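You operate a simulated robot arm through the tools that you are given. There is no shell and no other tool.

You run a simulated robot arm. Do the job below in one go: nothing can be reset, and whatever is moved stays where it is left.

TASK
Swap the white mop for the blue mop and tighten the flange knob.
Fine: white mop into the free rack slot; hood down and spindle lock back on run. Where these are worked on the way, their far stop is far enough and under half their travel is too little: flange knob.

Only the result counts: the job must be done as asked and must still hold three seconds after the hand-in. Knocking over, shifting, dropping, spilling or breaking anything else fails it.

THE ROBOT
A 7-joint arm with a two-finger parallel gripper, fixed in place. Base frame: the origin is at the foot of the arm, x ahead of it, y to its left, z up; the work surface is at about z = 800. Units: mm, degrees, N and s.
Its first joint turns from -132.0 to 132.0 degrees. Payload 3.91 kg.
The tool frame sits at the grasp point between the pads (the TCP): z along the fingers, y along the line on which they close. The tips reach 30 mm beyond it. The gripper opens to 110 mm. The fingers are 20 mm wide and 10 mm thick; the gripper's body (48 by 112 mm) begins 55 mm behind the TCP.
Orientation is that of the tool frame in the base frame, as a unit quaternion [x, y, z, w]. With the fingers straight down and closing along the base's y, the tool's x points along the base's -x, its y along +y and its z along -z.

THE INTERFACE
- The arm moves only by the tool send_rows. Its argument "rows" is text: rows parted by semicolons, each of 7 numbers parted by spaces: the shift along the tool's x, y, z in m, then the turn, a rotation vector about the tool's x, y, z in degrees, then the closure in counts, from 0 (fully open) to 255 (shut). In form: tx ty tz rx ry rz grip; .... A call has 1 to 20 rows; each row shifts and turns the commanded pose from where the row before left it, along the tool's axes as they then stand. A row lasts 0.2 s, in which the tool goes at most 50 mm and 8.6 degrees; a call with a longer step from one row to the next is refused whole, and so is a gripper value outside its range. Where a pose cannot be reached the arm comes as near as it can. A force on the tool above 40 N (or 10 N above the force at the start of the call, whichever is more), or a blocked arm, ends the call early, and 0.2 s more pass. The fingers move at their own pace (about 108 mm/s each) and stop on an object; they squeeze with about 43 N. The grip force told is the motor's: it shows also when the fingers shut on nothing. Time passes only in rows, and 0.2 s behind the last, so rows that do not move let the fingers close. The reply holds the time, the measured pose of the TCP, the force on the tool along the base axes, the opening and the grip force, in the units named above and with some noise, with the torque about the TCP (base axes, N m) and any sound that the robot's microphone picked up, and new pictures: "show" is both (left out), scene, wrist or none.
- Cameras (640 x 400 px; columns grow to the right, rows downward): "scene" is fixed at [50.9, 650.3, 1560.5]; the picture's right is [-0.64, -0.77, 0.00], its down [-0.33, 0.28, -0.90] and it looks along [0.69, -0.58, -0.43] (base axes); focal length 331 px, centre (320, 200). "wrist" rides on the gripper at [72, 17, -103] in the tool frame; the picture's right is [-0.23, 0.97, 0.00], its down [-0.76, -0.18, -0.62] and it looks along [-0.61, -0.14, 0.78] (tool axes); focal length 222 px, centre (320, 200). There is no depth. A picture from a camera that has moved, and an enlarged one, comes with that camera's place and axes in the base frame and with its lens.
- zoom(camera, box): a new picture of the part [left, top, right, bottom] of that camera's present view, enlarged. No time passes.
- hand_in(): hands the job in; it is judged then, once.

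Places have to be worked out from the pictures, the camera data and where the tool is seen. Open the gripper and draw the arm clear of the work before you hand the job in, unless the task says otherwise.

The tools are called after "Emit:" as name(argument=value, ...) on one line, values as JSON. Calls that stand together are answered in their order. send_rows: Moves the arm, as the interface text tells. Its arguments: {"type":"object","properties":{"rows":{"type":"string"},"show":{"type":"string","enum":["both","scene","wrist","none"]}},"required":["rows"]} The other tools are called the same way: zoom (camera, box) takes an enlarged picture of a part of a camera's view; hand_in () hands the job in.

At the start:

```text
time_s: 0.0
eef_pos: [516.4, 230.7, 1437.4]
tool_rot: [-0.001, 1.0, 0.0, 0.0]
force: [-0.1, -0.7, 0.4]
wrist_torque: [0.0, -0.01, 0.02]
width: 109.8
grip_force: 0.1
```

scene: 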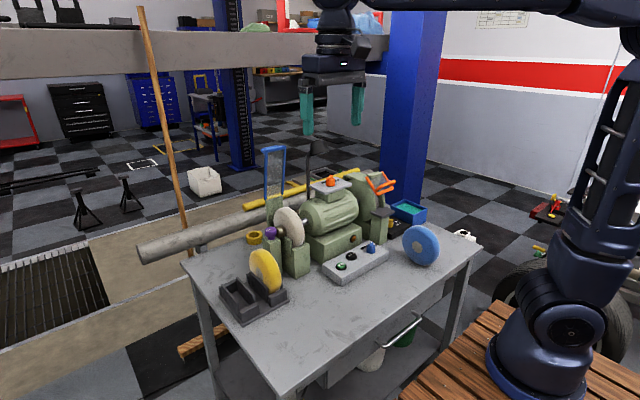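
wrist: 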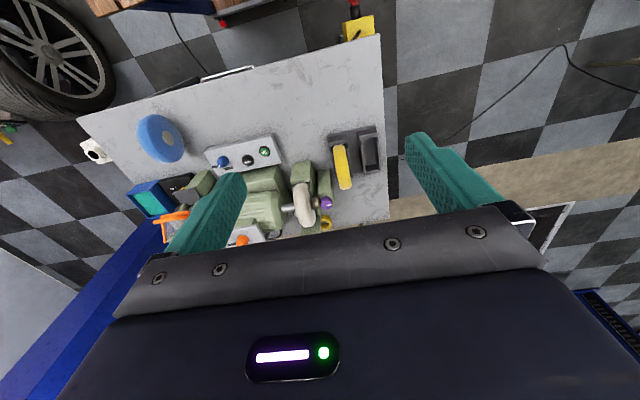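

I'll start by looking closely at the bench from both cameras to identify the parts (mops, rack, knob, hood, spindle lock).

Emit:
zoom(camera="scene", box=[220, 130, 340, 205])

Emit:
zoom(camera="scene", box=[200, 200, 360, 300])

Emit:
zoom(camera="scene", box=[310, 160, 470, 280])

Emit:
zoom(camera="wrist", box=[220, 110, 400, 250])

Emit:
zoom(camera="wrist", box=[120, 100, 280, 250])

```text
5.33 times, centred on (280, 168) of scene
camera zoom: at [50.9, 650.3, 1560.5], right [-0.64, -0.77, 0.0], down [-0.33, 0.28, -0.9], along [0.69, -0.58, -0.43], focal length 1765 px, centre (533, 373)
```

zoom: 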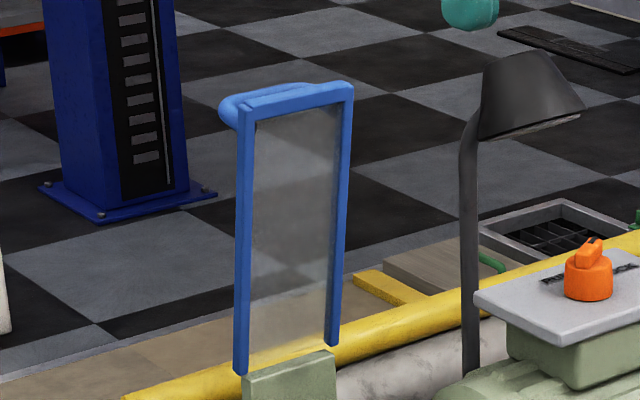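

```text
4.00 times, centred on (280, 250) of scene
camera zoom: at [50.9, 650.3, 1560.5], right [-0.64, -0.77, 0.0], down [-0.33, 0.28, -0.9], along [0.69, -0.58, -0.43], focal length 1324 px, centre (480, 0)
```

zoom: 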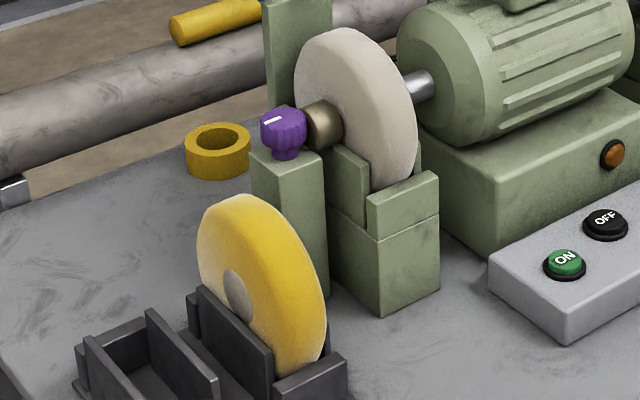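

```text
3.33 times, centred on (390, 220) of scene
camera zoom: at [50.9, 650.3, 1560.5], right [-0.64, -0.77, 0.0], down [-0.33, 0.28, -0.9], along [0.69, -0.58, -0.43], focal length 1103 px, centre (87, 133)
```

zoom: 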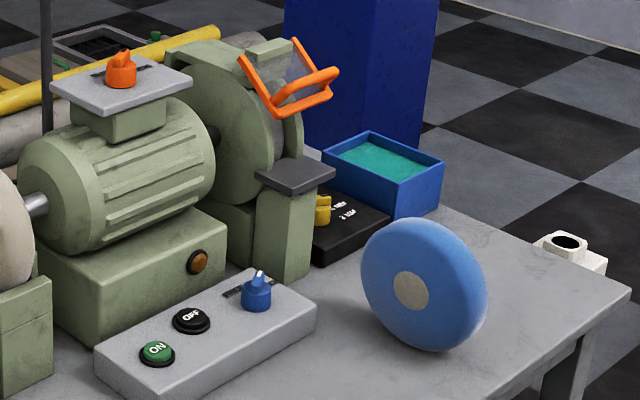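

```text
2.86 times, centred on (310, 180) of wrist
camera zoom: at [444.6, 246.8, 1539.6], right [0.23, 0.97, 0.0], down [0.76, -0.18, 0.62], along [0.61, -0.14, -0.78], focal length 635 px, centre (349, 257)
```

zoom: 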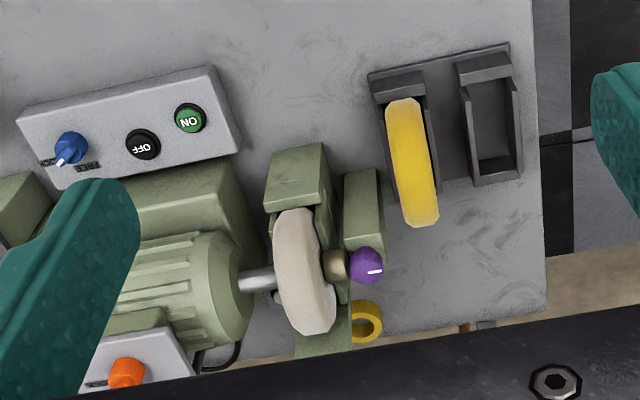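

```text
2.67 times, centred on (200, 175) of wrist
camera zoom: at [444.6, 246.8, 1539.6], right [0.23, 0.97, 0.0], down [0.76, -0.18, 0.62], along [0.61, -0.14, -0.78], focal length 592 px, centre (640, 267)
```

zoom: 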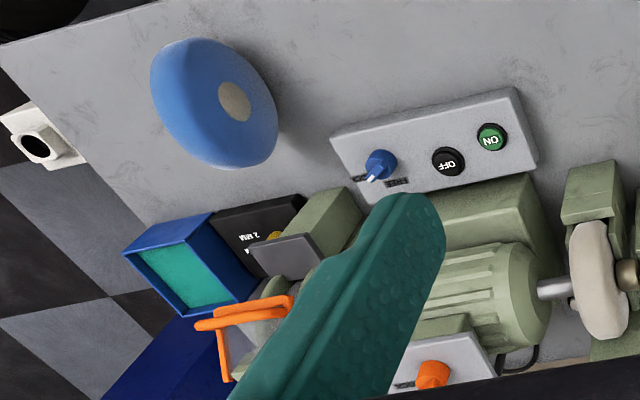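

Emit:
zoom(camera="scene", box=[255, 195, 320, 240])

Emit:
zoom(camera="scene", box=[310, 170, 360, 200])

Emit:
zoom(camera="scene", box=[350, 230, 400, 262])

Emit:
zoom(camera="wrist", box=[200, 140, 260, 180])

Emit:
zoom(camera="wrist", box=[290, 170, 350, 235])

```text
8.89 times, centred on (288, 218) of scene
camera zoom: at [50.9, 650.3, 1560.5], right [-0.64, -0.77, 0.0], down [-0.33, 0.28, -0.9], along [0.69, -0.58, -0.43], focal length 2942 px, centre (609, 44)
```

zoom: 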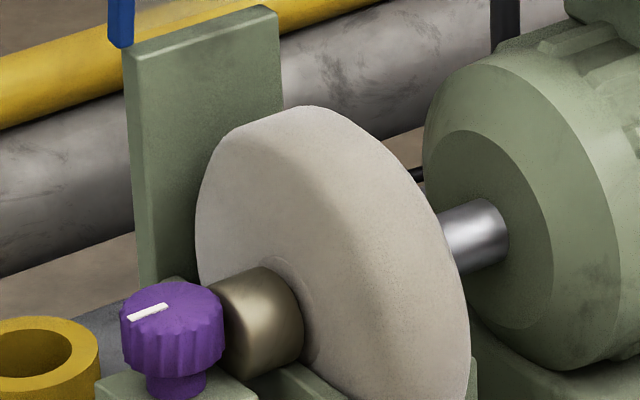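

```text
12.80 times, centred on (335, 185) of scene
camera zoom: at [50.9, 650.3, 1560.5], right [-0.64, -0.77, 0.0], down [-0.33, 0.28, -0.9], along [0.69, -0.58, -0.43], focal length 4237 px, centre (128, 392)
```

zoom: 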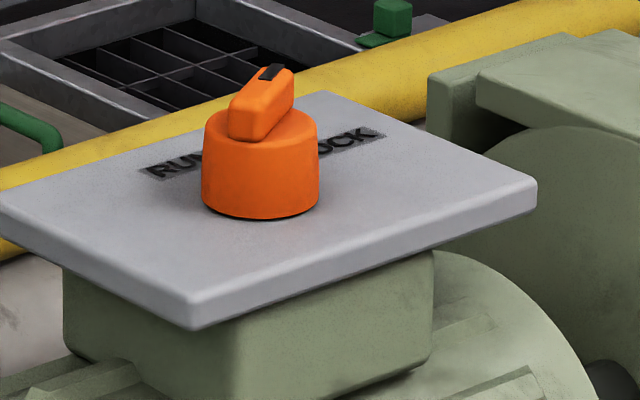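

```text
12.50 times, centred on (375, 246) of scene
camera zoom: at [50.9, 650.3, 1560.5], right [-0.64, -0.77, 0.0], down [-0.33, 0.28, -0.9], along [0.69, -0.58, -0.43], focal length 4138 px, centre (-368, -375)
```

zoom: 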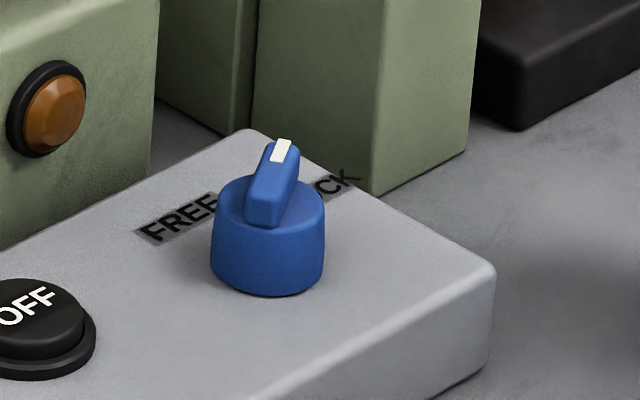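

```text
10.00 times, centred on (230, 160) of wrist
camera zoom: at [444.6, 246.8, 1539.6], right [0.23, 0.97, 0.0], down [0.76, -0.18, 0.62], along [0.61, -0.14, -0.78], focal length 2221 px, centre (1220, 600)
```

zoom: 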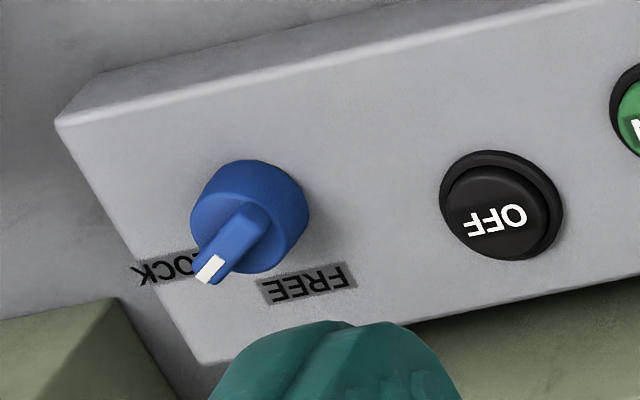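

```text
6.15 times, centred on (320, 202) of wrist
camera zoom: at [444.6, 246.8, 1539.6], right [0.23, 0.97, 0.0], down [0.76, -0.18, 0.62], along [0.61, -0.14, -0.78], focal length 1367 px, centre (320, 185)
```

zoom: 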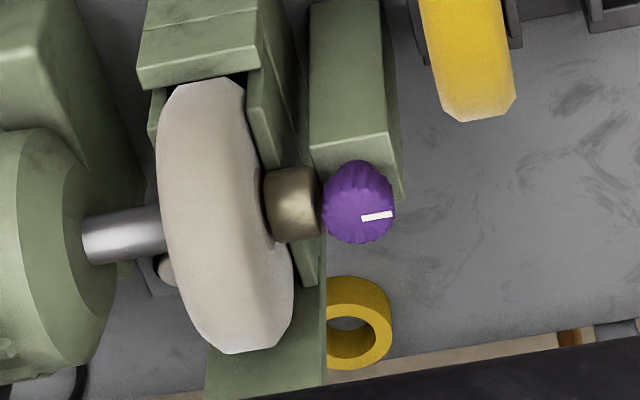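

The blue FREE/LOCK knob is on the bench panel; the orange RUN/LOCK knob on the motor looks like the spindle lock. I triangulate the white mop at about (894, 88, 974), the purple flange knob at (904, 158, 974) and the blue mop at (600, -292, 888). I'll move the wrist camera in for a closer look at the spindle area.

Emit:
send_rows(rows="-0.02 -0.0039 0.0296 0 0 0 0; -0.02 -0.0039 0.0296 0 0 0 0; -0.02 -0.0039 0.0296 0 0 0 0; -0.02 -0.0039 0.0296 0 0 0 0; -0.02 -0.0039 0.0296 0 0 0 0; -0.02 -0.0039 0.0296 0 0 0 0; -0.02 -0.0039 0.0296 0 0 0 0; -0.02 -0.0039 0.0296 0 0 0 0", show="both")

```text
time_s: 1.8
eef_pos: [675.0, 197.8, 1199.6]
tool_rot: [0.0, 1.0, 0.0, 0.002]
force: [-0.8, -0.8, 1.6]
wrist_torque: [0.06, -0.04, 0.0]
width: 109.9
grip_force: 0.1
camera wrist: at [603.5, 214.0, 1302.4], right [0.23, 0.97, 0.0], down [0.76, -0.18, 0.62], along [0.61, -0.14, -0.78], focal length 222 px, centre (320, 200)
```

scene: 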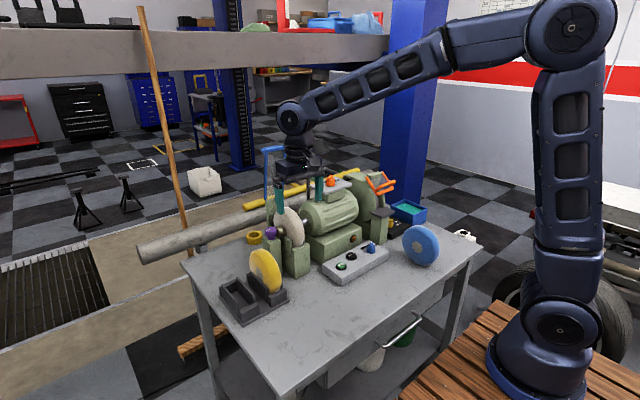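
wrist: 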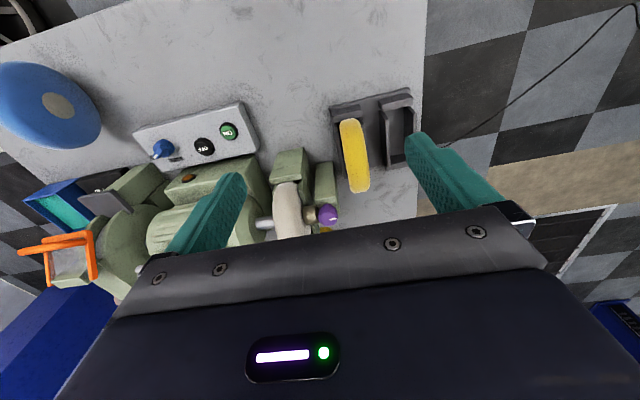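

The knob and mop are near the lower edge of the wrist view; I'll move the arm 130 mm further forward at the same height so the camera looks almost straight down on them.

Emit:
send_rows(rows="-0.033 0 0 0 0 0 0; -0.033 0 0 0 0 0 0; -0.033 0 0 0 0 0 0; -0.033 0 0 0 0 0 0", show="both")

Emit:
zoom(camera="wrist", box=[230, 70, 390, 200])

Emit:
zoom(camera="wrist", box=[60, 100, 260, 260])

Emit:
zoom(camera="scene", box=[220, 130, 380, 240])

```text
time_s: 2.8
eef_pos: [809.0, 200.7, 1200.2]
tool_rot: [0.0, 1.0, 0.0, 0.001]
force: [0.2, -0.3, 1.3]
wrist_torque: [-0.01, -0.01, 0.01]
width: 110.1
grip_force: 0.1
camera wrist: at [738.3, 217.2, 1303.4], right [0.23, 0.97, 0.0], down [0.76, -0.18, 0.62], along [0.61, -0.14, -0.78], focal length 222 px, centre (320, 200)
```

scene: 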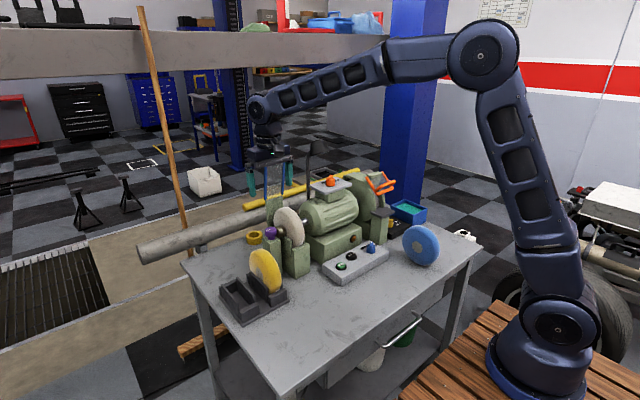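
wrist: 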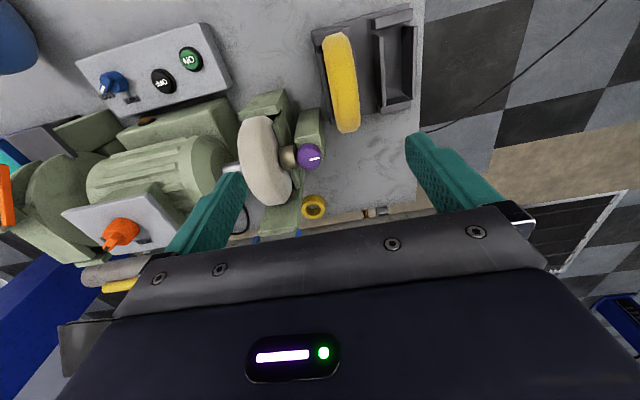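

```text
3.08 times, centred on (310, 135) of wrist
camera zoom: at [738.3, 217.2, 1303.4], right [0.23, 0.97, 0.0], down [0.76, -0.18, 0.62], along [0.61, -0.14, -0.78], focal length 684 px, centre (351, 400)
```

zoom: 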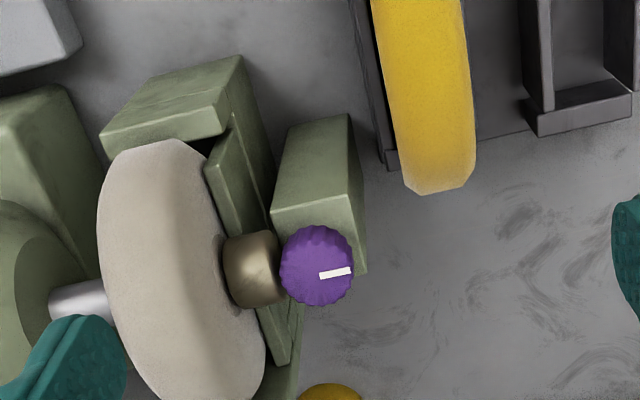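

```text
2.50 times, centred on (160, 180) of wrist
camera zoom: at [738.3, 217.2, 1303.4], right [0.23, 0.97, 0.0], down [0.76, -0.18, 0.62], along [0.61, -0.14, -0.78], focal length 555 px, centre (720, 250)
```

zoom: 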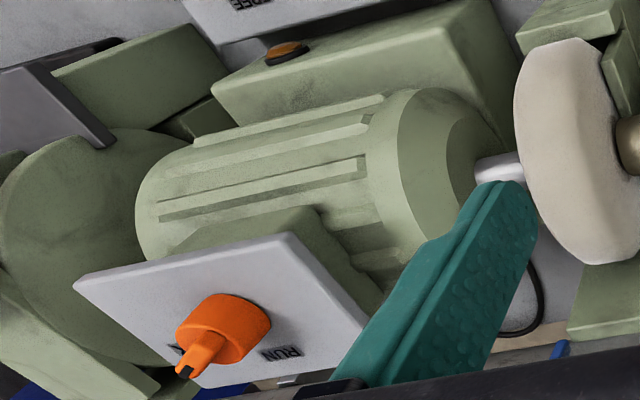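

```text
3.64 times, centred on (300, 185) of scene
camera zoom: at [50.9, 650.3, 1560.5], right [-0.64, -0.77, 0.0], down [-0.33, 0.28, -0.9], along [0.69, -0.58, -0.43], focal length 1204 px, centre (393, 254)
```

zoom: 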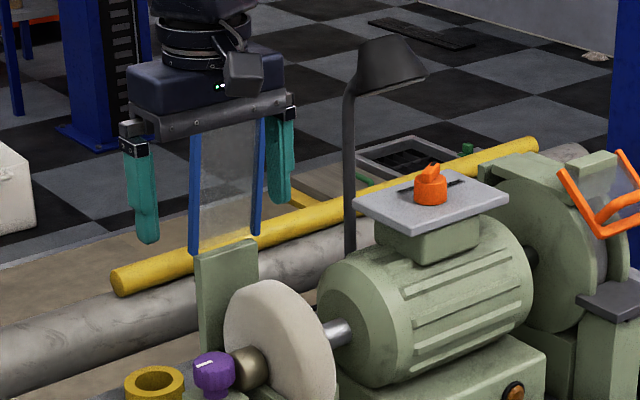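

The orange RUN/LOCK pointer seems to sit at LOCK already. The zooms are re-rendered sharply, so I'll zoom tightly on the knob, spindle lock, and rack from here.

Emit:
zoom(camera="wrist", box=[270, 130, 334, 170])

Emit:
zoom(camera="wrist", box=[80, 200, 176, 260])

Emit:
zoom(camera="wrist", box=[300, 0, 428, 140])

Emit:
zoom(camera="wrist", box=[225, 90, 321, 240])

Emit:
zoom(camera="scene", box=[255, 222, 300, 250])

```text
10.00 times, centred on (302, 150) of wrist
camera zoom: at [738.3, 217.2, 1303.4], right [0.23, 0.97, 0.0], down [0.76, -0.18, 0.62], along [0.61, -0.14, -0.78], focal length 2221 px, centre (500, 700)
```

zoom: 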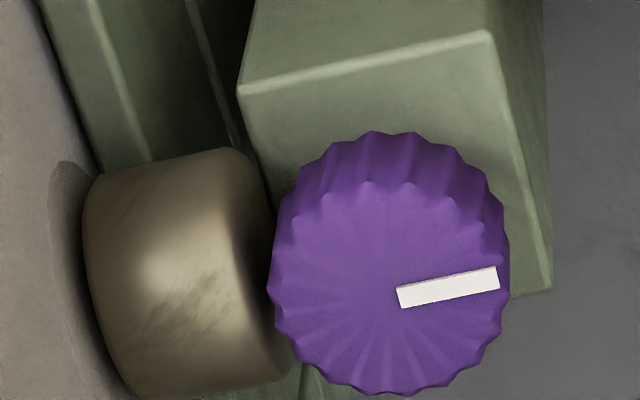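

```text
6.67 times, centred on (128, 230) of wrist
camera zoom: at [738.3, 217.2, 1303.4], right [0.23, 0.97, 0.0], down [0.76, -0.18, 0.62], along [0.61, -0.14, -0.78], focal length 1481 px, centre (1600, 0)
```

zoom: 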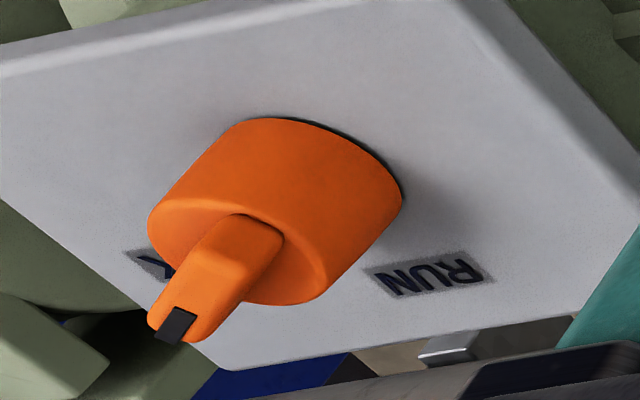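

```text
2.86 times, centred on (364, 70) of wrist
camera zoom: at [738.3, 217.2, 1303.4], right [0.23, 0.97, 0.0], down [0.76, -0.18, 0.62], along [0.61, -0.14, -0.78], focal length 635 px, centre (194, 571)
```

zoom: 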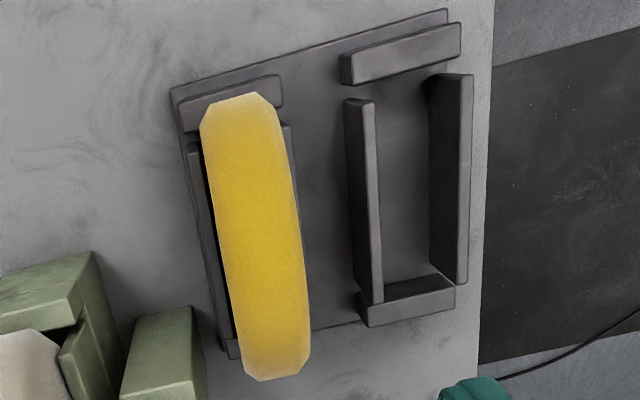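

```text
2.67 times, centred on (273, 165) of wrist
camera zoom: at [738.3, 217.2, 1303.4], right [0.23, 0.97, 0.0], down [0.76, -0.18, 0.62], along [0.61, -0.14, -0.78], focal length 592 px, centre (445, 293)
```

zoom: 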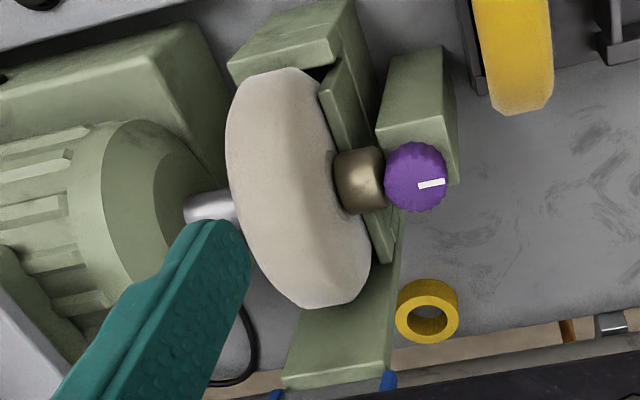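

```text
14.22 times, centred on (278, 236) of scene
camera zoom: at [50.9, 650.3, 1560.5], right [-0.64, -0.77, 0.0], down [-0.33, 0.28, -0.9], along [0.69, -0.58, -0.43], focal length 4708 px, centre (924, -312)
```

zoom: 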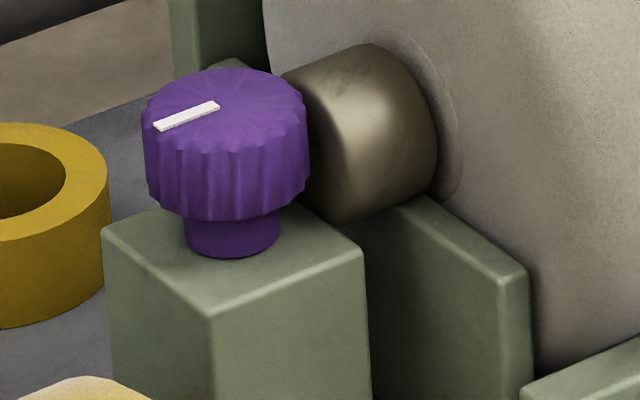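

The knob has a vertical axis, centre ≈ (900, 160), top z ≈ 988, pointer along +y, right beside the brass flange; orange pointer covers LOCK. I'll back off and tilt the tool for a side view of the spindle, cradle and knob.

Emit:
send_rows(rows="0.032 -0.0075 0.025 0 0 0 0; 0.032 -0.0075 0.025 0 0 0 0; 0.032 -0.0075 0.025 0 0 0 0; 0.032 -0.0075 0.025 0 0 0 0; 0 0 0 0 -7.5 0 0; 0 0 0 0 -7.5 0 0; 0 0 0 0 -7.5 0 0; 0 0 0 0 -7.5 0 0", show="both")

Emit:
zoom(camera="wrist", box=[230, 60, 390, 210])

Emit:
zoom(camera="scene", box=[380, 210, 460, 275])

```text
time_s: 4.6
eef_pos: [680.1, 170.4, 1101.0]
tool_rot: [0.0, 0.966, 0.001, 0.26]
force: [0.7, 0.3, -0.5]
wrist_torque: [0.02, 0.02, -0.01]
width: 110.3
grip_force: 0.0
camera wrist: at [566.6, 186.4, 1152.8], right [0.2, 0.97, 0.12], down [0.35, -0.18, 0.92], along [0.92, -0.14, -0.37], focal length 222 px, centre (320, 200)
```

scene: 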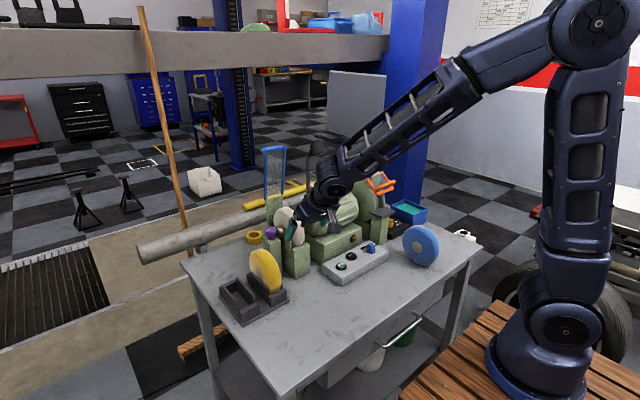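
wrist: 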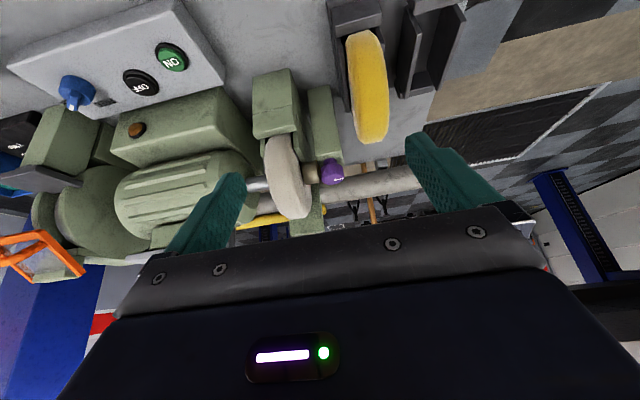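

```text
2.67 times, centred on (310, 135) of wrist
camera zoom: at [566.6, 186.4, 1152.8], right [0.2, 0.97, 0.12], down [0.35, -0.18, 0.92], along [0.92, -0.14, -0.37], focal length 592 px, centre (347, 373)
```

zoom: 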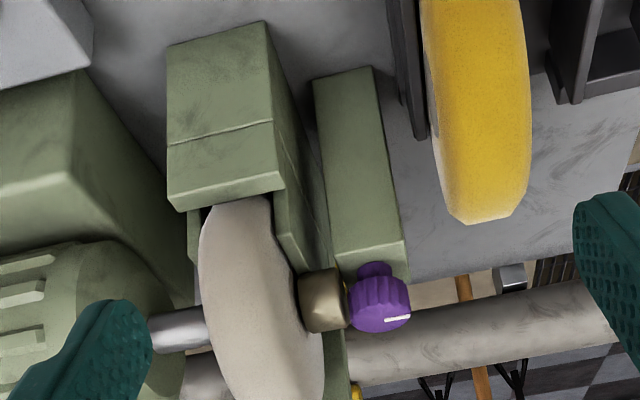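

```text
6.15 times, centred on (420, 242) of scene
camera zoom: at [50.9, 650.3, 1560.5], right [-0.64, -0.77, 0.0], down [-0.33, 0.28, -0.9], along [0.69, -0.58, -0.43], focal length 2037 px, centre (-295, -62)
```

zoom: 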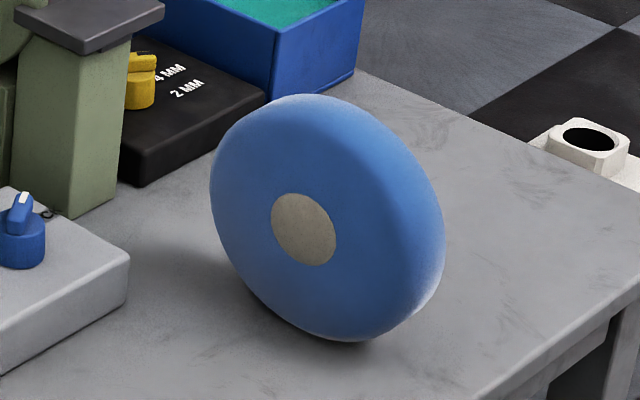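

The knob sits on a stubby post right beside the brass flange, so it can only be gripped with fingers in line along x. I'll untilt, move above the knob and yaw the tool +90° so the fingers close along base x with the camera on the free (+y) side.

Emit:
send_rows(rows="0 0 0 0 7.5 0 0; 0 0 0 0 7.5 0 0; 0 0 0 0 7.5 0 0; 0 0 0 0 7.5 0 0; -0.044 -0.002 -0.006 0 0 0 0; -0.044 -0.002 -0.006 0 0 0 0; -0.044 -0.002 -0.006 0 0 0 0; -0.044 -0.002 -0.006 0 0 0 0; -0.044 -0.002 -0.006 0 0 0 0; 0 0 0 0 0 8.2 0; 0 0 0 0 0 8.2 0; 0 0 0 0 0 8.2 0; 0 0 0 0 0 8.2 0; 0 0 0 0 0 8.2 0; 0 0 0 0 0 8.2 0; 0 0 0 0 0 8.2 0; 0 0 0 0 0 8.2 0; 0 0 0 0 0 8.2 0; 0 0 0 0 0 8.1 0; 0 0 0 0 0 8.1 0", show="both")

Emit:
zoom(camera="wrist", box=[240, 100, 400, 210])

```text
time_s: 8.8
eef_pos: [901.1, 159.7, 1129.9]
tool_rot: [0.708, 0.706, 0.0, 0.0]
force: [0.0, -0.2, -0.2]
wrist_torque: [0.0, 0.02, 0.0]
width: 110.1
grip_force: 0.1
camera wrist: at [918.4, 231.2, 1232.4], right [0.97, -0.23, 0.0], down [-0.18, -0.76, 0.62], along [-0.14, -0.61, -0.78], focal length 222 px, centre (320, 200)
```

scene: 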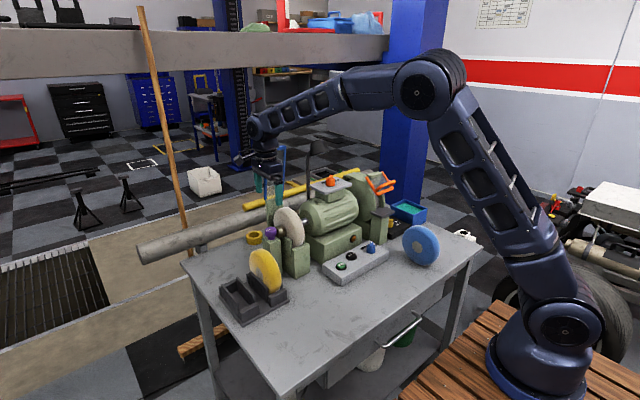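
wrist: 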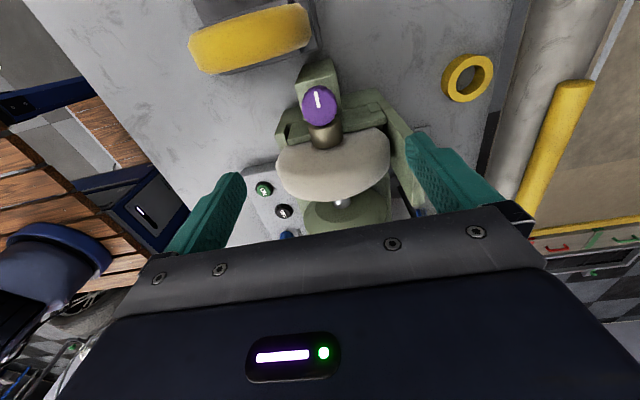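

```text
3.64 times, centred on (320, 155) of wrist
camera zoom: at [918.4, 231.2, 1232.4], right [0.97, -0.23, 0.0], down [-0.18, -0.76, 0.62], along [-0.14, -0.61, -0.78], focal length 808 px, centre (320, 364)
```

zoom: 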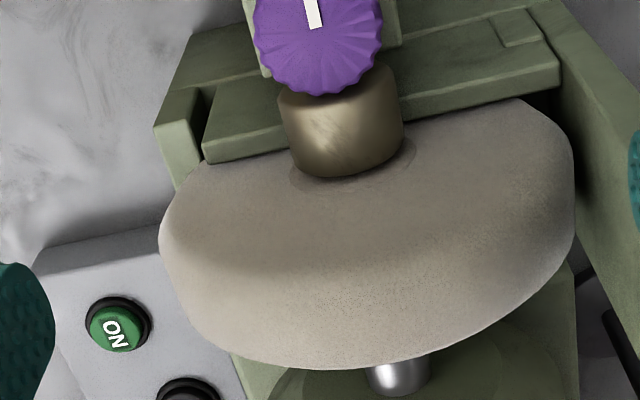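

I'll zoom on the knob to fix its centre from this near-vertical view.

Emit:
zoom(camera="wrist", box=[285, 75, 355, 155])

Emit:
zoom(camera="scene", box=[230, 130, 330, 250])

```text
5.00 times, centred on (320, 115) of wrist
camera zoom: at [918.4, 231.2, 1232.4], right [0.97, -0.23, 0.0], down [-0.18, -0.76, 0.62], along [-0.14, -0.61, -0.78], focal length 1111 px, centre (320, 625)
```

zoom: 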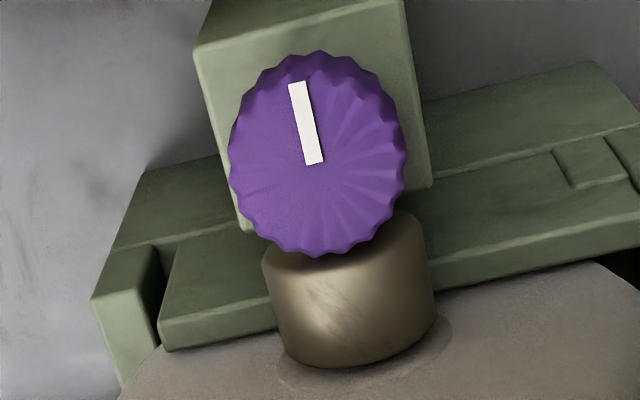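

```text
3.33 times, centred on (280, 190) of scene
camera zoom: at [50.9, 650.3, 1560.5], right [-0.64, -0.77, 0.0], down [-0.33, 0.28, -0.9], along [0.69, -0.58, -0.43], focal length 1103 px, centre (453, 233)
```

zoom: 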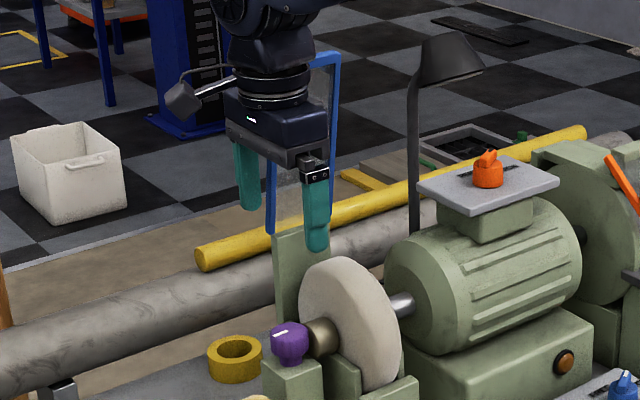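

The knob centre comes out at about (902, 161, top 988), right beneath the TCP. I'll pre-close to ~70 mm, descend so the tips are at z≈974, and check.

Emit:
send_rows(rows="0 0 0 0 0 0 93; 0.001 0.001 0.042 0 0 0 93; 0 0 0.042 0 0 0 93; 0 0 0.03 0 0 0 93; 0 0 0.012 0 0 0 93; 0 0 0 0 0 0 93", show="both")

Emit:
zoom(camera="wrist", box=[230, 60, 430, 200])

Emit:
zoom(camera="scene", box=[240, 190, 320, 250])

```text
time_s: 10.2
eef_pos: [899.7, 161.0, 1003.1]
tool_rot: [0.707, 0.707, 0.001, 0.0]
force: [0.0, 0.9, -0.7]
wrist_torque: [0.01, -0.01, 0.0]
width: 69.9
grip_force: 0.1
camera wrist: at [918.0, 232.3, 1105.6], right [0.97, -0.23, 0.0], down [-0.18, -0.76, 0.62], along [-0.14, -0.61, -0.78], focal length 222 px, centre (320, 200)
```

scene: 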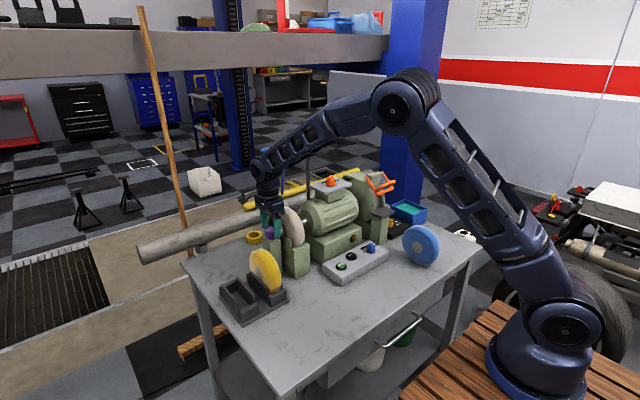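
wrist: 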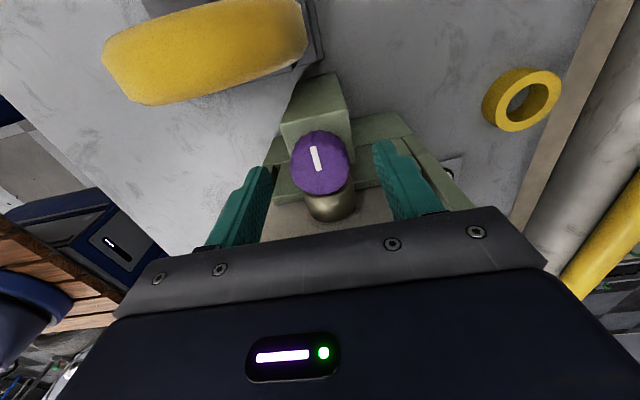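

```text
2.86 times, centred on (330, 130) of wrist
camera zoom: at [918.0, 232.3, 1105.6], right [0.97, -0.23, 0.0], down [-0.18, -0.76, 0.62], along [-0.14, -0.61, -0.78], focal length 635 px, centre (291, 400)
```

zoom: 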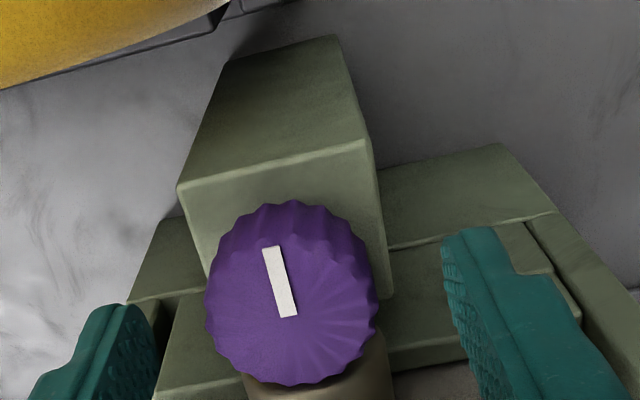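

```text
6.67 times, centred on (280, 220) of scene
camera zoom: at [50.9, 650.3, 1560.5], right [-0.64, -0.77, 0.0], down [-0.33, 0.28, -0.9], along [0.69, -0.58, -0.43], focal length 2207 px, centre (587, 67)
```

zoom: 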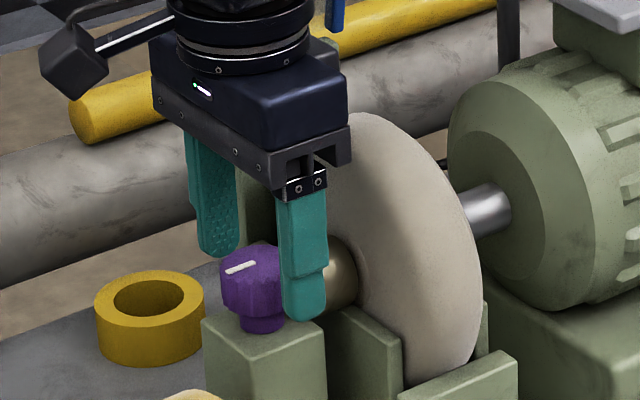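

The knob is centred between the fingertips. Closing on it now.

Emit:
send_rows(rows="0 0 0 0 0 0 150; 0 0 0 0 0 0 255; 0 0 0 0 0 0 255", show="wrist")

```text
time_s: 11.0
eef_pos: [899.9, 160.4, 1003.9]
tool_rot: [0.707, 0.707, 0.0, 0.0]
force: [0.5, 0.3, -1.9]
wrist_torque: [0.12, -0.44, -0.04]
width: 37.5
grip_force: 45.3
camera wrist: at [918.1, 232.3, 1105.7], right [0.97, -0.23, 0.0], down [-0.18, -0.76, 0.62], along [-0.14, -0.61, -0.78], focal length 222 px, centre (320, 200)
```

wrist: 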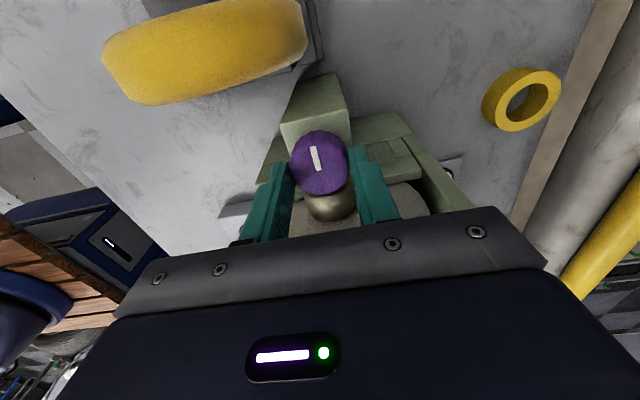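

Gripped (37.5 mm). I'll try loosening: counter-clockwise seen from above (negative about tool z), first 18°, watching the torque.

Emit:
send_rows(rows="0 0 0 0 0 -6 255; 0 0 0 0 0 -6 255; 0 0 0 0 0 -6 255", show="wrist")

Emit:
zoom(camera="wrist", box=[230, 100, 430, 230])

```text
time_s: 11.8
eef_pos: [900.7, 160.8, 1002.3]
tool_rot: [0.587, 0.809, 0.0, 0.0]
force: [2.2, -1.1, -9.4]
wrist_torque: [0.43, -0.67, -0.04]
width: 37.6
grip_force: 45.0
camera wrist: at [895.2, 234.1, 1105.7], right [1.0, 0.09, 0.0], down [0.07, -0.78, 0.62], along [0.05, -0.62, -0.78], focal length 222 px, centre (320, 200)
```

wrist: 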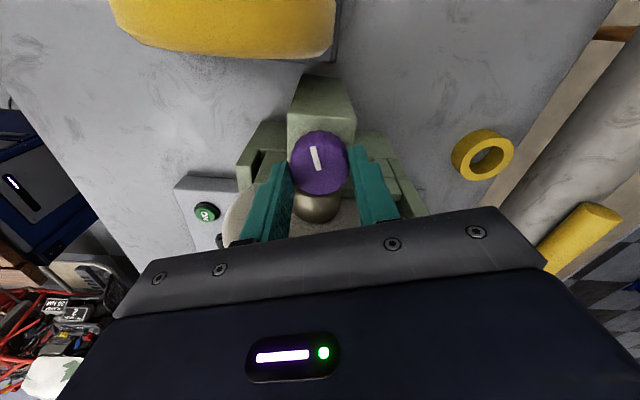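

```text
3.08 times, centred on (330, 165) of wrist
camera zoom: at [895.2, 234.1, 1105.7], right [1.0, 0.09, 0.0], down [0.07, -0.78, 0.62], along [0.05, -0.62, -0.78], focal length 684 px, centre (289, 308)
```

zoom: 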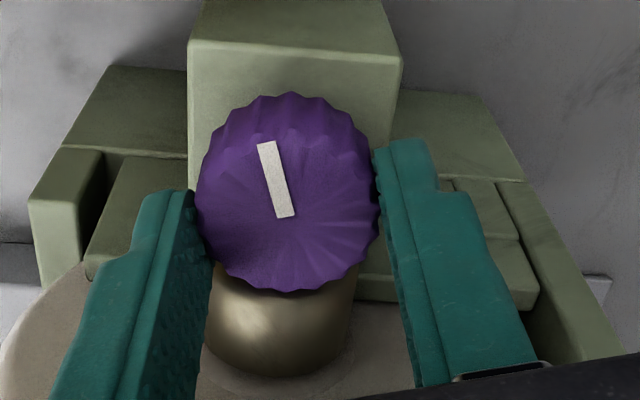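

The knob turned along with the gripper (mark keeps its place relative to the fingers), with little torque. I'll continue another ~9°.

Emit:
send_rows(rows="0 0 0 0 0 -4.5 255; 0 0 0 0 0 -4.5 255", show="wrist")

Emit:
zoom(camera="wrist", box=[230, 100, 430, 230])

```text
time_s: 12.4
eef_pos: [900.7, 161.6, 1003.5]
tool_rot: [0.523, 0.853, -0.001, -0.001]
force: [-2.8, -3.0, -17.4]
wrist_torque: [0.54, -0.27, -0.02]
width: 37.8
grip_force: 45.0
camera wrist: at [884.0, 232.3, 1105.8], right [0.97, 0.24, 0.0], down [0.19, -0.76, 0.62], along [0.15, -0.61, -0.78], focal length 222 px, centre (320, 200)
```

wrist: 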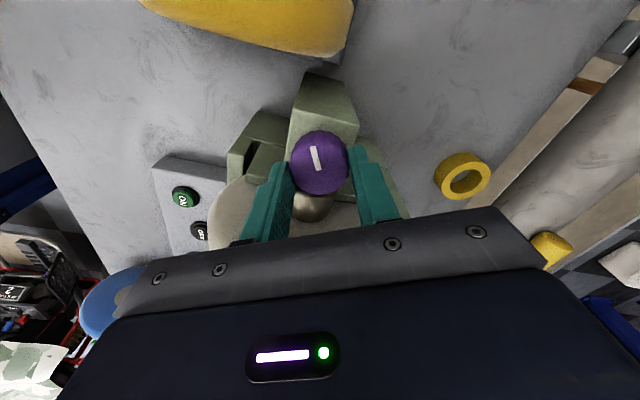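

```text
3.08 times, centred on (330, 165) of wrist
camera zoom: at [884.0, 232.3, 1105.8], right [0.97, 0.24, 0.0], down [0.19, -0.76, 0.62], along [0.15, -0.61, -0.78], focal length 684 px, centre (289, 308)
```

zoom: 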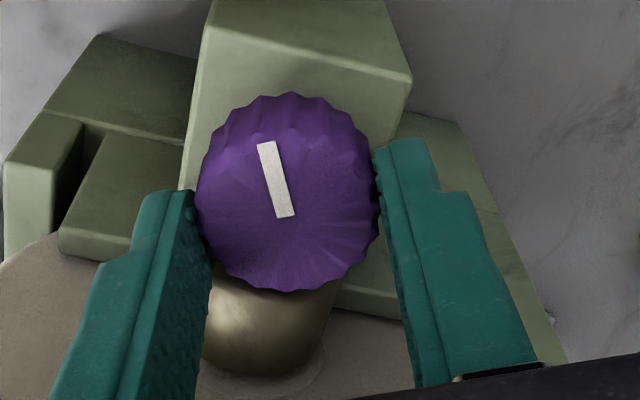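

Knob turned 27° so far, with a growing vertical force (-17 N). I'll release, swing the open fingers back +52° and look at the knob free of the fingers.

Emit:
send_rows(rows="0 0 0 0 0 0 93; 0 0 0 0 0 0 93; 0 0 0 0 0 7.5 93; 0 0 0 0 0 7.5 93; 0 0 0 0 0 7.5 93; 0 0 0 0 0 7.5 93; 0 0 0 0 0 7.5 93; 0 0 0 0 0 7.5 93; 0 0 0 0 0 7.5 93", show="wrist")

Emit:
zoom(camera="wrist", box=[230, 100, 430, 230])

Emit:
zoom(camera="scene", box=[250, 210, 300, 250])

```text
time_s: 14.4
eef_pos: [901.2, 160.4, 1003.8]
tool_rot: [0.846, 0.533, 0.0, 0.0]
force: [0.2, 0.6, -0.3]
wrist_torque: [0.01, 0.0, 0.03]
width: 69.7
grip_force: 0.0
camera wrist: at [948.8, 217.1, 1106.3], right [0.78, -0.63, 0.0], down [-0.49, -0.61, 0.62], along [-0.39, -0.49, -0.78], focal length 222 px, centre (320, 200)
```

wrist: 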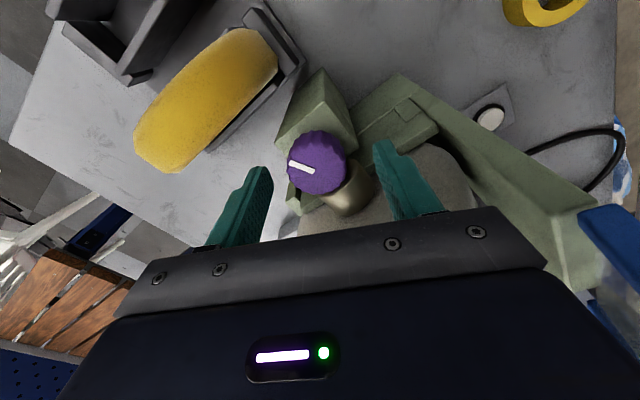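

```text
3.08 times, centred on (330, 165) of wrist
camera zoom: at [948.8, 217.1, 1106.3], right [0.78, -0.63, 0.0], down [-0.49, -0.61, 0.62], along [-0.39, -0.49, -0.78], focal length 684 px, centre (289, 308)
```

zoom: 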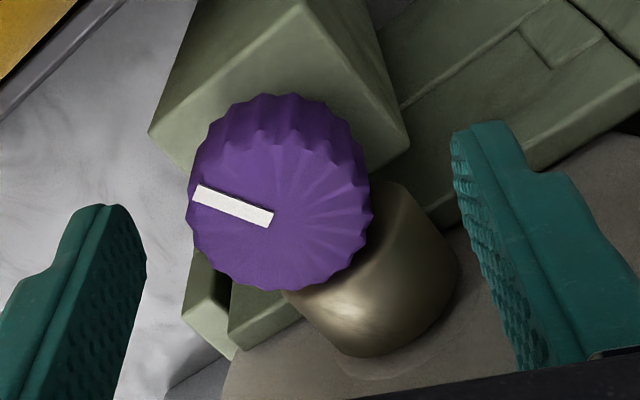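

```text
10.00 times, centred on (275, 230) of scene
camera zoom: at [50.9, 650.3, 1560.5], right [-0.64, -0.77, 0.0], down [-0.33, 0.28, -0.9], along [0.69, -0.58, -0.43], focal length 3310 px, centre (770, -100)
```

zoom: 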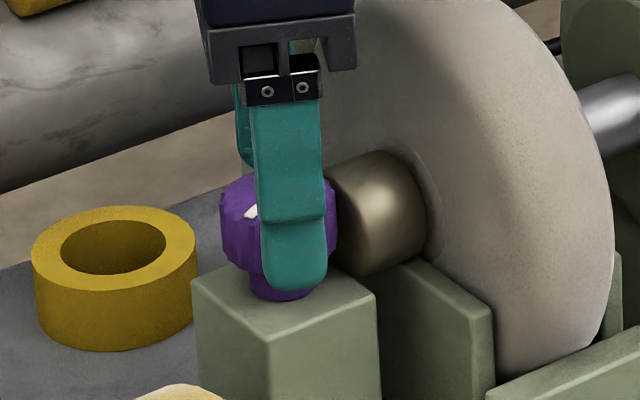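

The knob now points ~27° counter-clockwise of +y and stays there. Regripping and continuing counter-clockwise by 51°.

Emit:
send_rows(rows="0 0 0 0 0 0 150; 0 0 0 0 0 0 255; 0 0 0 0 0 0 255; 0 0 0 0 0 -6 255; 0 0 0 0 0 -6 255; 0 0 0 0 0 -6 255; 0 0 0 0 0 -6 255", show="wrist")

```text
time_s: 16.0
eef_pos: [900.6, 159.3, 1003.6]
tool_rot: [0.717, 0.697, -0.001, -0.001]
force: [-32.6, -0.8, -8.0]
wrist_torque: [-0.26, 0.96, 0.0]
width: 37.2
grip_force: 44.9
camera wrist: at [920.1, 231.8, 1106.2], right [0.97, -0.25, 0.0], down [-0.2, -0.76, 0.62], along [-0.16, -0.6, -0.78], focal length 222 px, centre (320, 200)
```

wrist: 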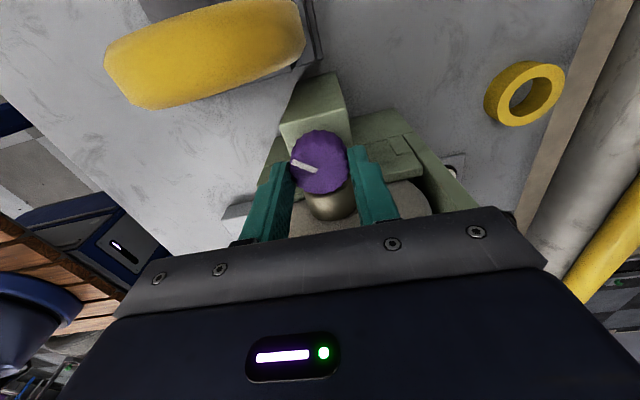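

Lateral force of -33 N along x: the grip is slightly off the knob's axis. I'll shift 1.5 mm toward -x (tool -y) while keeping the grip, and watch the force respond.

Emit:
send_rows(rows="0 -0.0015 0 0 0 0 255", show="none")

```text
time_s: 16.4
eef_pos: [899.7, 160.0, 1004.0]
tool_rot: [0.716, 0.698, 0.0, -0.001]
force: [-18.2, -1.6, -13.1]
wrist_torque: [-0.46, 0.47, 0.02]
width: 37.5
grip_force: 45.5
```

Force fell with the shift (~10 N/mm), so I continue: 1.8 mm more to -x and 1.2 mm down to relieve the vertical pull.

Emit:
send_rows(rows="0 -0.0018 0.0012 0 0 0 255; 0 0 0 0 0 -4 255; 0 0 0 0 0 -4 255", show="none")

```text
time_s: 17.2
eef_pos: [900.7, 159.6, 1004.3]
tool_rot: [0.666, 0.746, 0.002, 0.001]
force: [29.9, 6.3, 3.0]
wrist_torque: [-0.06, -1.01, -0.1]
width: 37.6
grip_force: 45.2
```

Now overshot (+30 N). Shift back +1.1 mm along x.

Emit:
send_rows(rows="0 0.0012 0 0 0 0 255; 0 0 0 0 0 0 255", show="wrist")

Emit:
zoom(camera="wrist", box=[230, 100, 430, 230])

```text
time_s: 17.8
eef_pos: [900.5, 160.9, 1004.4]
tool_rot: [0.666, 0.746, 0.0, 0.0]
force: [36.2, 4.8, 14.2]
wrist_torque: [0.57, -0.76, -0.08]
width: 37.7
grip_force: 45.3
camera wrist: at [909.6, 233.6, 1106.5], right [0.99, -0.12, 0.0], down [-0.09, -0.78, 0.62], along [-0.07, -0.62, -0.78], focal length 222 px, centre (320, 200)
```

wrist: 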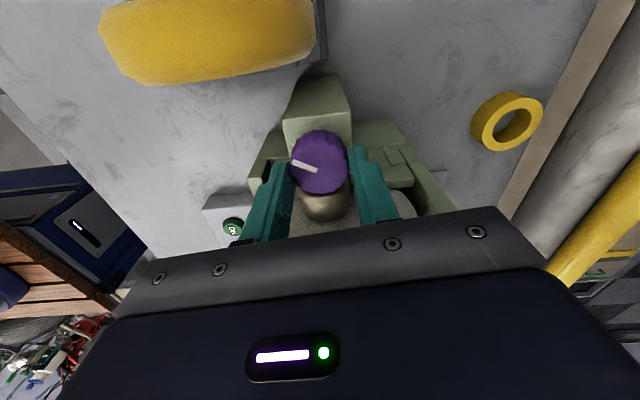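

```text
3.08 times, centred on (330, 165) of wrist
camera zoom: at [909.6, 233.6, 1106.5], right [0.99, -0.12, 0.0], down [-0.09, -0.78, 0.62], along [-0.07, -0.62, -0.78], focal length 684 px, centre (289, 308)
```

zoom: 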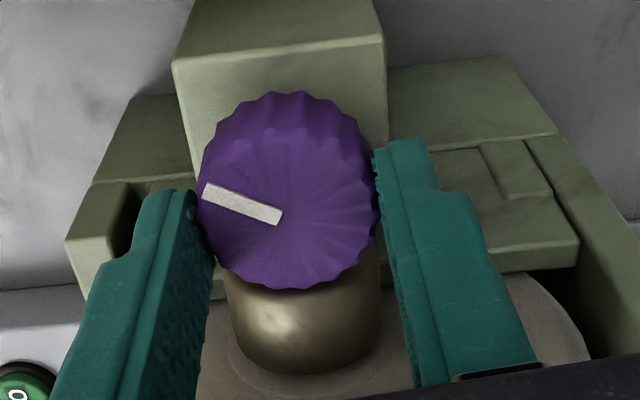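

The knob has turned ~59° in total. Lateral force is building, so I'll release, let the arm settle, and see the free pose before regripping.

Emit:
send_rows(rows="0 0 0 0 0 0 150; 0 0 0 0 0 0 150", show="none")

```text
time_s: 18.4
eef_pos: [898.3, 159.6, 1002.5]
tool_rot: [0.667, 0.745, 0.0, 0.0]
force: [0.3, 0.5, 0.2]
wrist_torque: [0.01, -0.02, -0.02]
width: 45.3
grip_force: 0.1
```

Free pose is (898.3, 159.6, 1002.5) while the knob holds the gripper at x≈900.4, so my commanded x was off by ~2 mm. I'll re-centre to (900.3, 160.3, 1004), swing back +32°, and regrip.

Emit:
send_rows(rows="0.0007 0.002 -0.0015 0 0 0 140; 0 0 0 0 0 8.1 140; 0 0 0 0 0 8.1 140; 0 0 0 0 0 8.1 140; 0 0 0 0 0 8.1 140; 0 0 0 0 0 0 140; 0 0 0 0 0 0 140", show="none")

```text
time_s: 20.0
eef_pos: [900.3, 161.9, 1006.1]
tool_rot: [0.848, 0.53, 0.0, 0.0]
force: [-0.4, 0.9, -0.2]
wrist_torque: [-0.02, -0.01, 0.0]
width: 49.8
grip_force: 0.1
```

Emit:
send_rows(rows="0 0 0 0 0 0 255; 0 0 0 0 0 0 255; 0 0 0 0 0 0 255", show="none")

```text
time_s: 20.8
eef_pos: [899.5, 161.8, 1006.1]
tool_rot: [0.847, 0.531, 0.001, 0.0]
force: [-6.3, 0.8, 0.1]
wrist_torque: [-0.19, -0.02, -0.02]
width: 37.6
grip_force: 45.3
```

Small lateral force now (-6 N). Continuing the counter-clockwise turn, 24° first.

Emit:
send_rows(rows="0 0 0 0 0 -6 255; 0 0 0 0 0 -6 255; 0 0 0 0 0 -6 255; 0 0 0 0 0 -6 255", show="none")

```text
time_s: 21.8
eef_pos: [899.9, 161.5, 1005.6]
tool_rot: [0.719, 0.695, 0.0, 0.0]
force: [-18.3, -1.4, 6.2]
wrist_torque: [-0.04, 0.35, -0.04]
width: 37.5
grip_force: 45.3
```

Emit:
send_rows(rows="0 -0.001 0 0 0 -6 255; 0 0 0 0 0 -6 255; 0 0 0 0 0 -6 255", show="wrist")

Emit:
zoom(camera="wrist", box=[230, 100, 430, 230])

```text
time_s: 22.6
eef_pos: [899.6, 161.2, 1004.8]
tool_rot: [0.6, 0.8, 0.0, -0.001]
force: [-4.6, 0.3, 4.7]
wrist_torque: [0.06, 0.1, -1.04]
width: 37.6
grip_force: 45.1
camera wrist: at [897.1, 235.6, 1107.0], right [1.0, 0.05, 0.0], down [0.04, -0.78, 0.62], along [0.03, -0.62, -0.78], focal length 222 px, centre (320, 200)
```

wrist: 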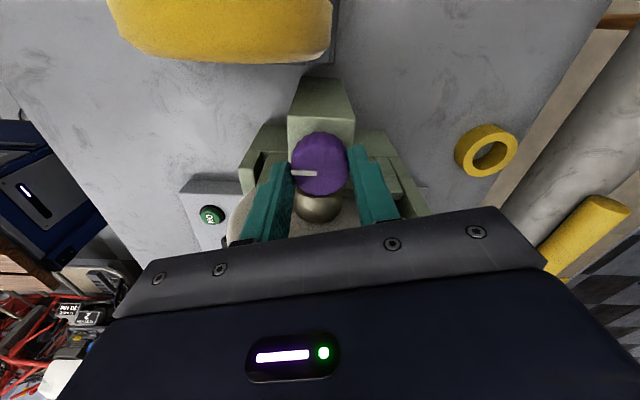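

```text
3.08 times, centred on (330, 165) of wrist
camera zoom: at [897.1, 235.6, 1107.0], right [1.0, 0.05, 0.0], down [0.04, -0.78, 0.62], along [0.03, -0.62, -0.78], focal length 684 px, centre (289, 308)
```

zoom: 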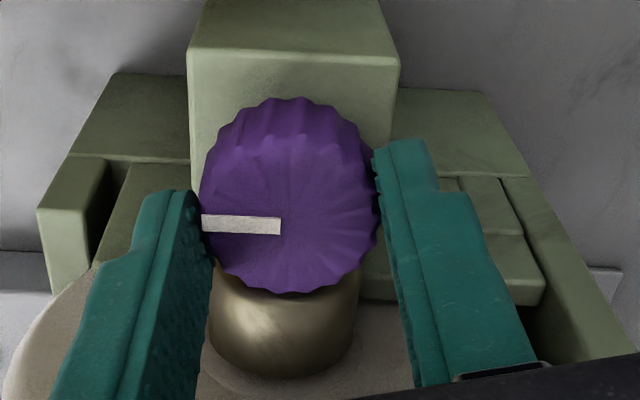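

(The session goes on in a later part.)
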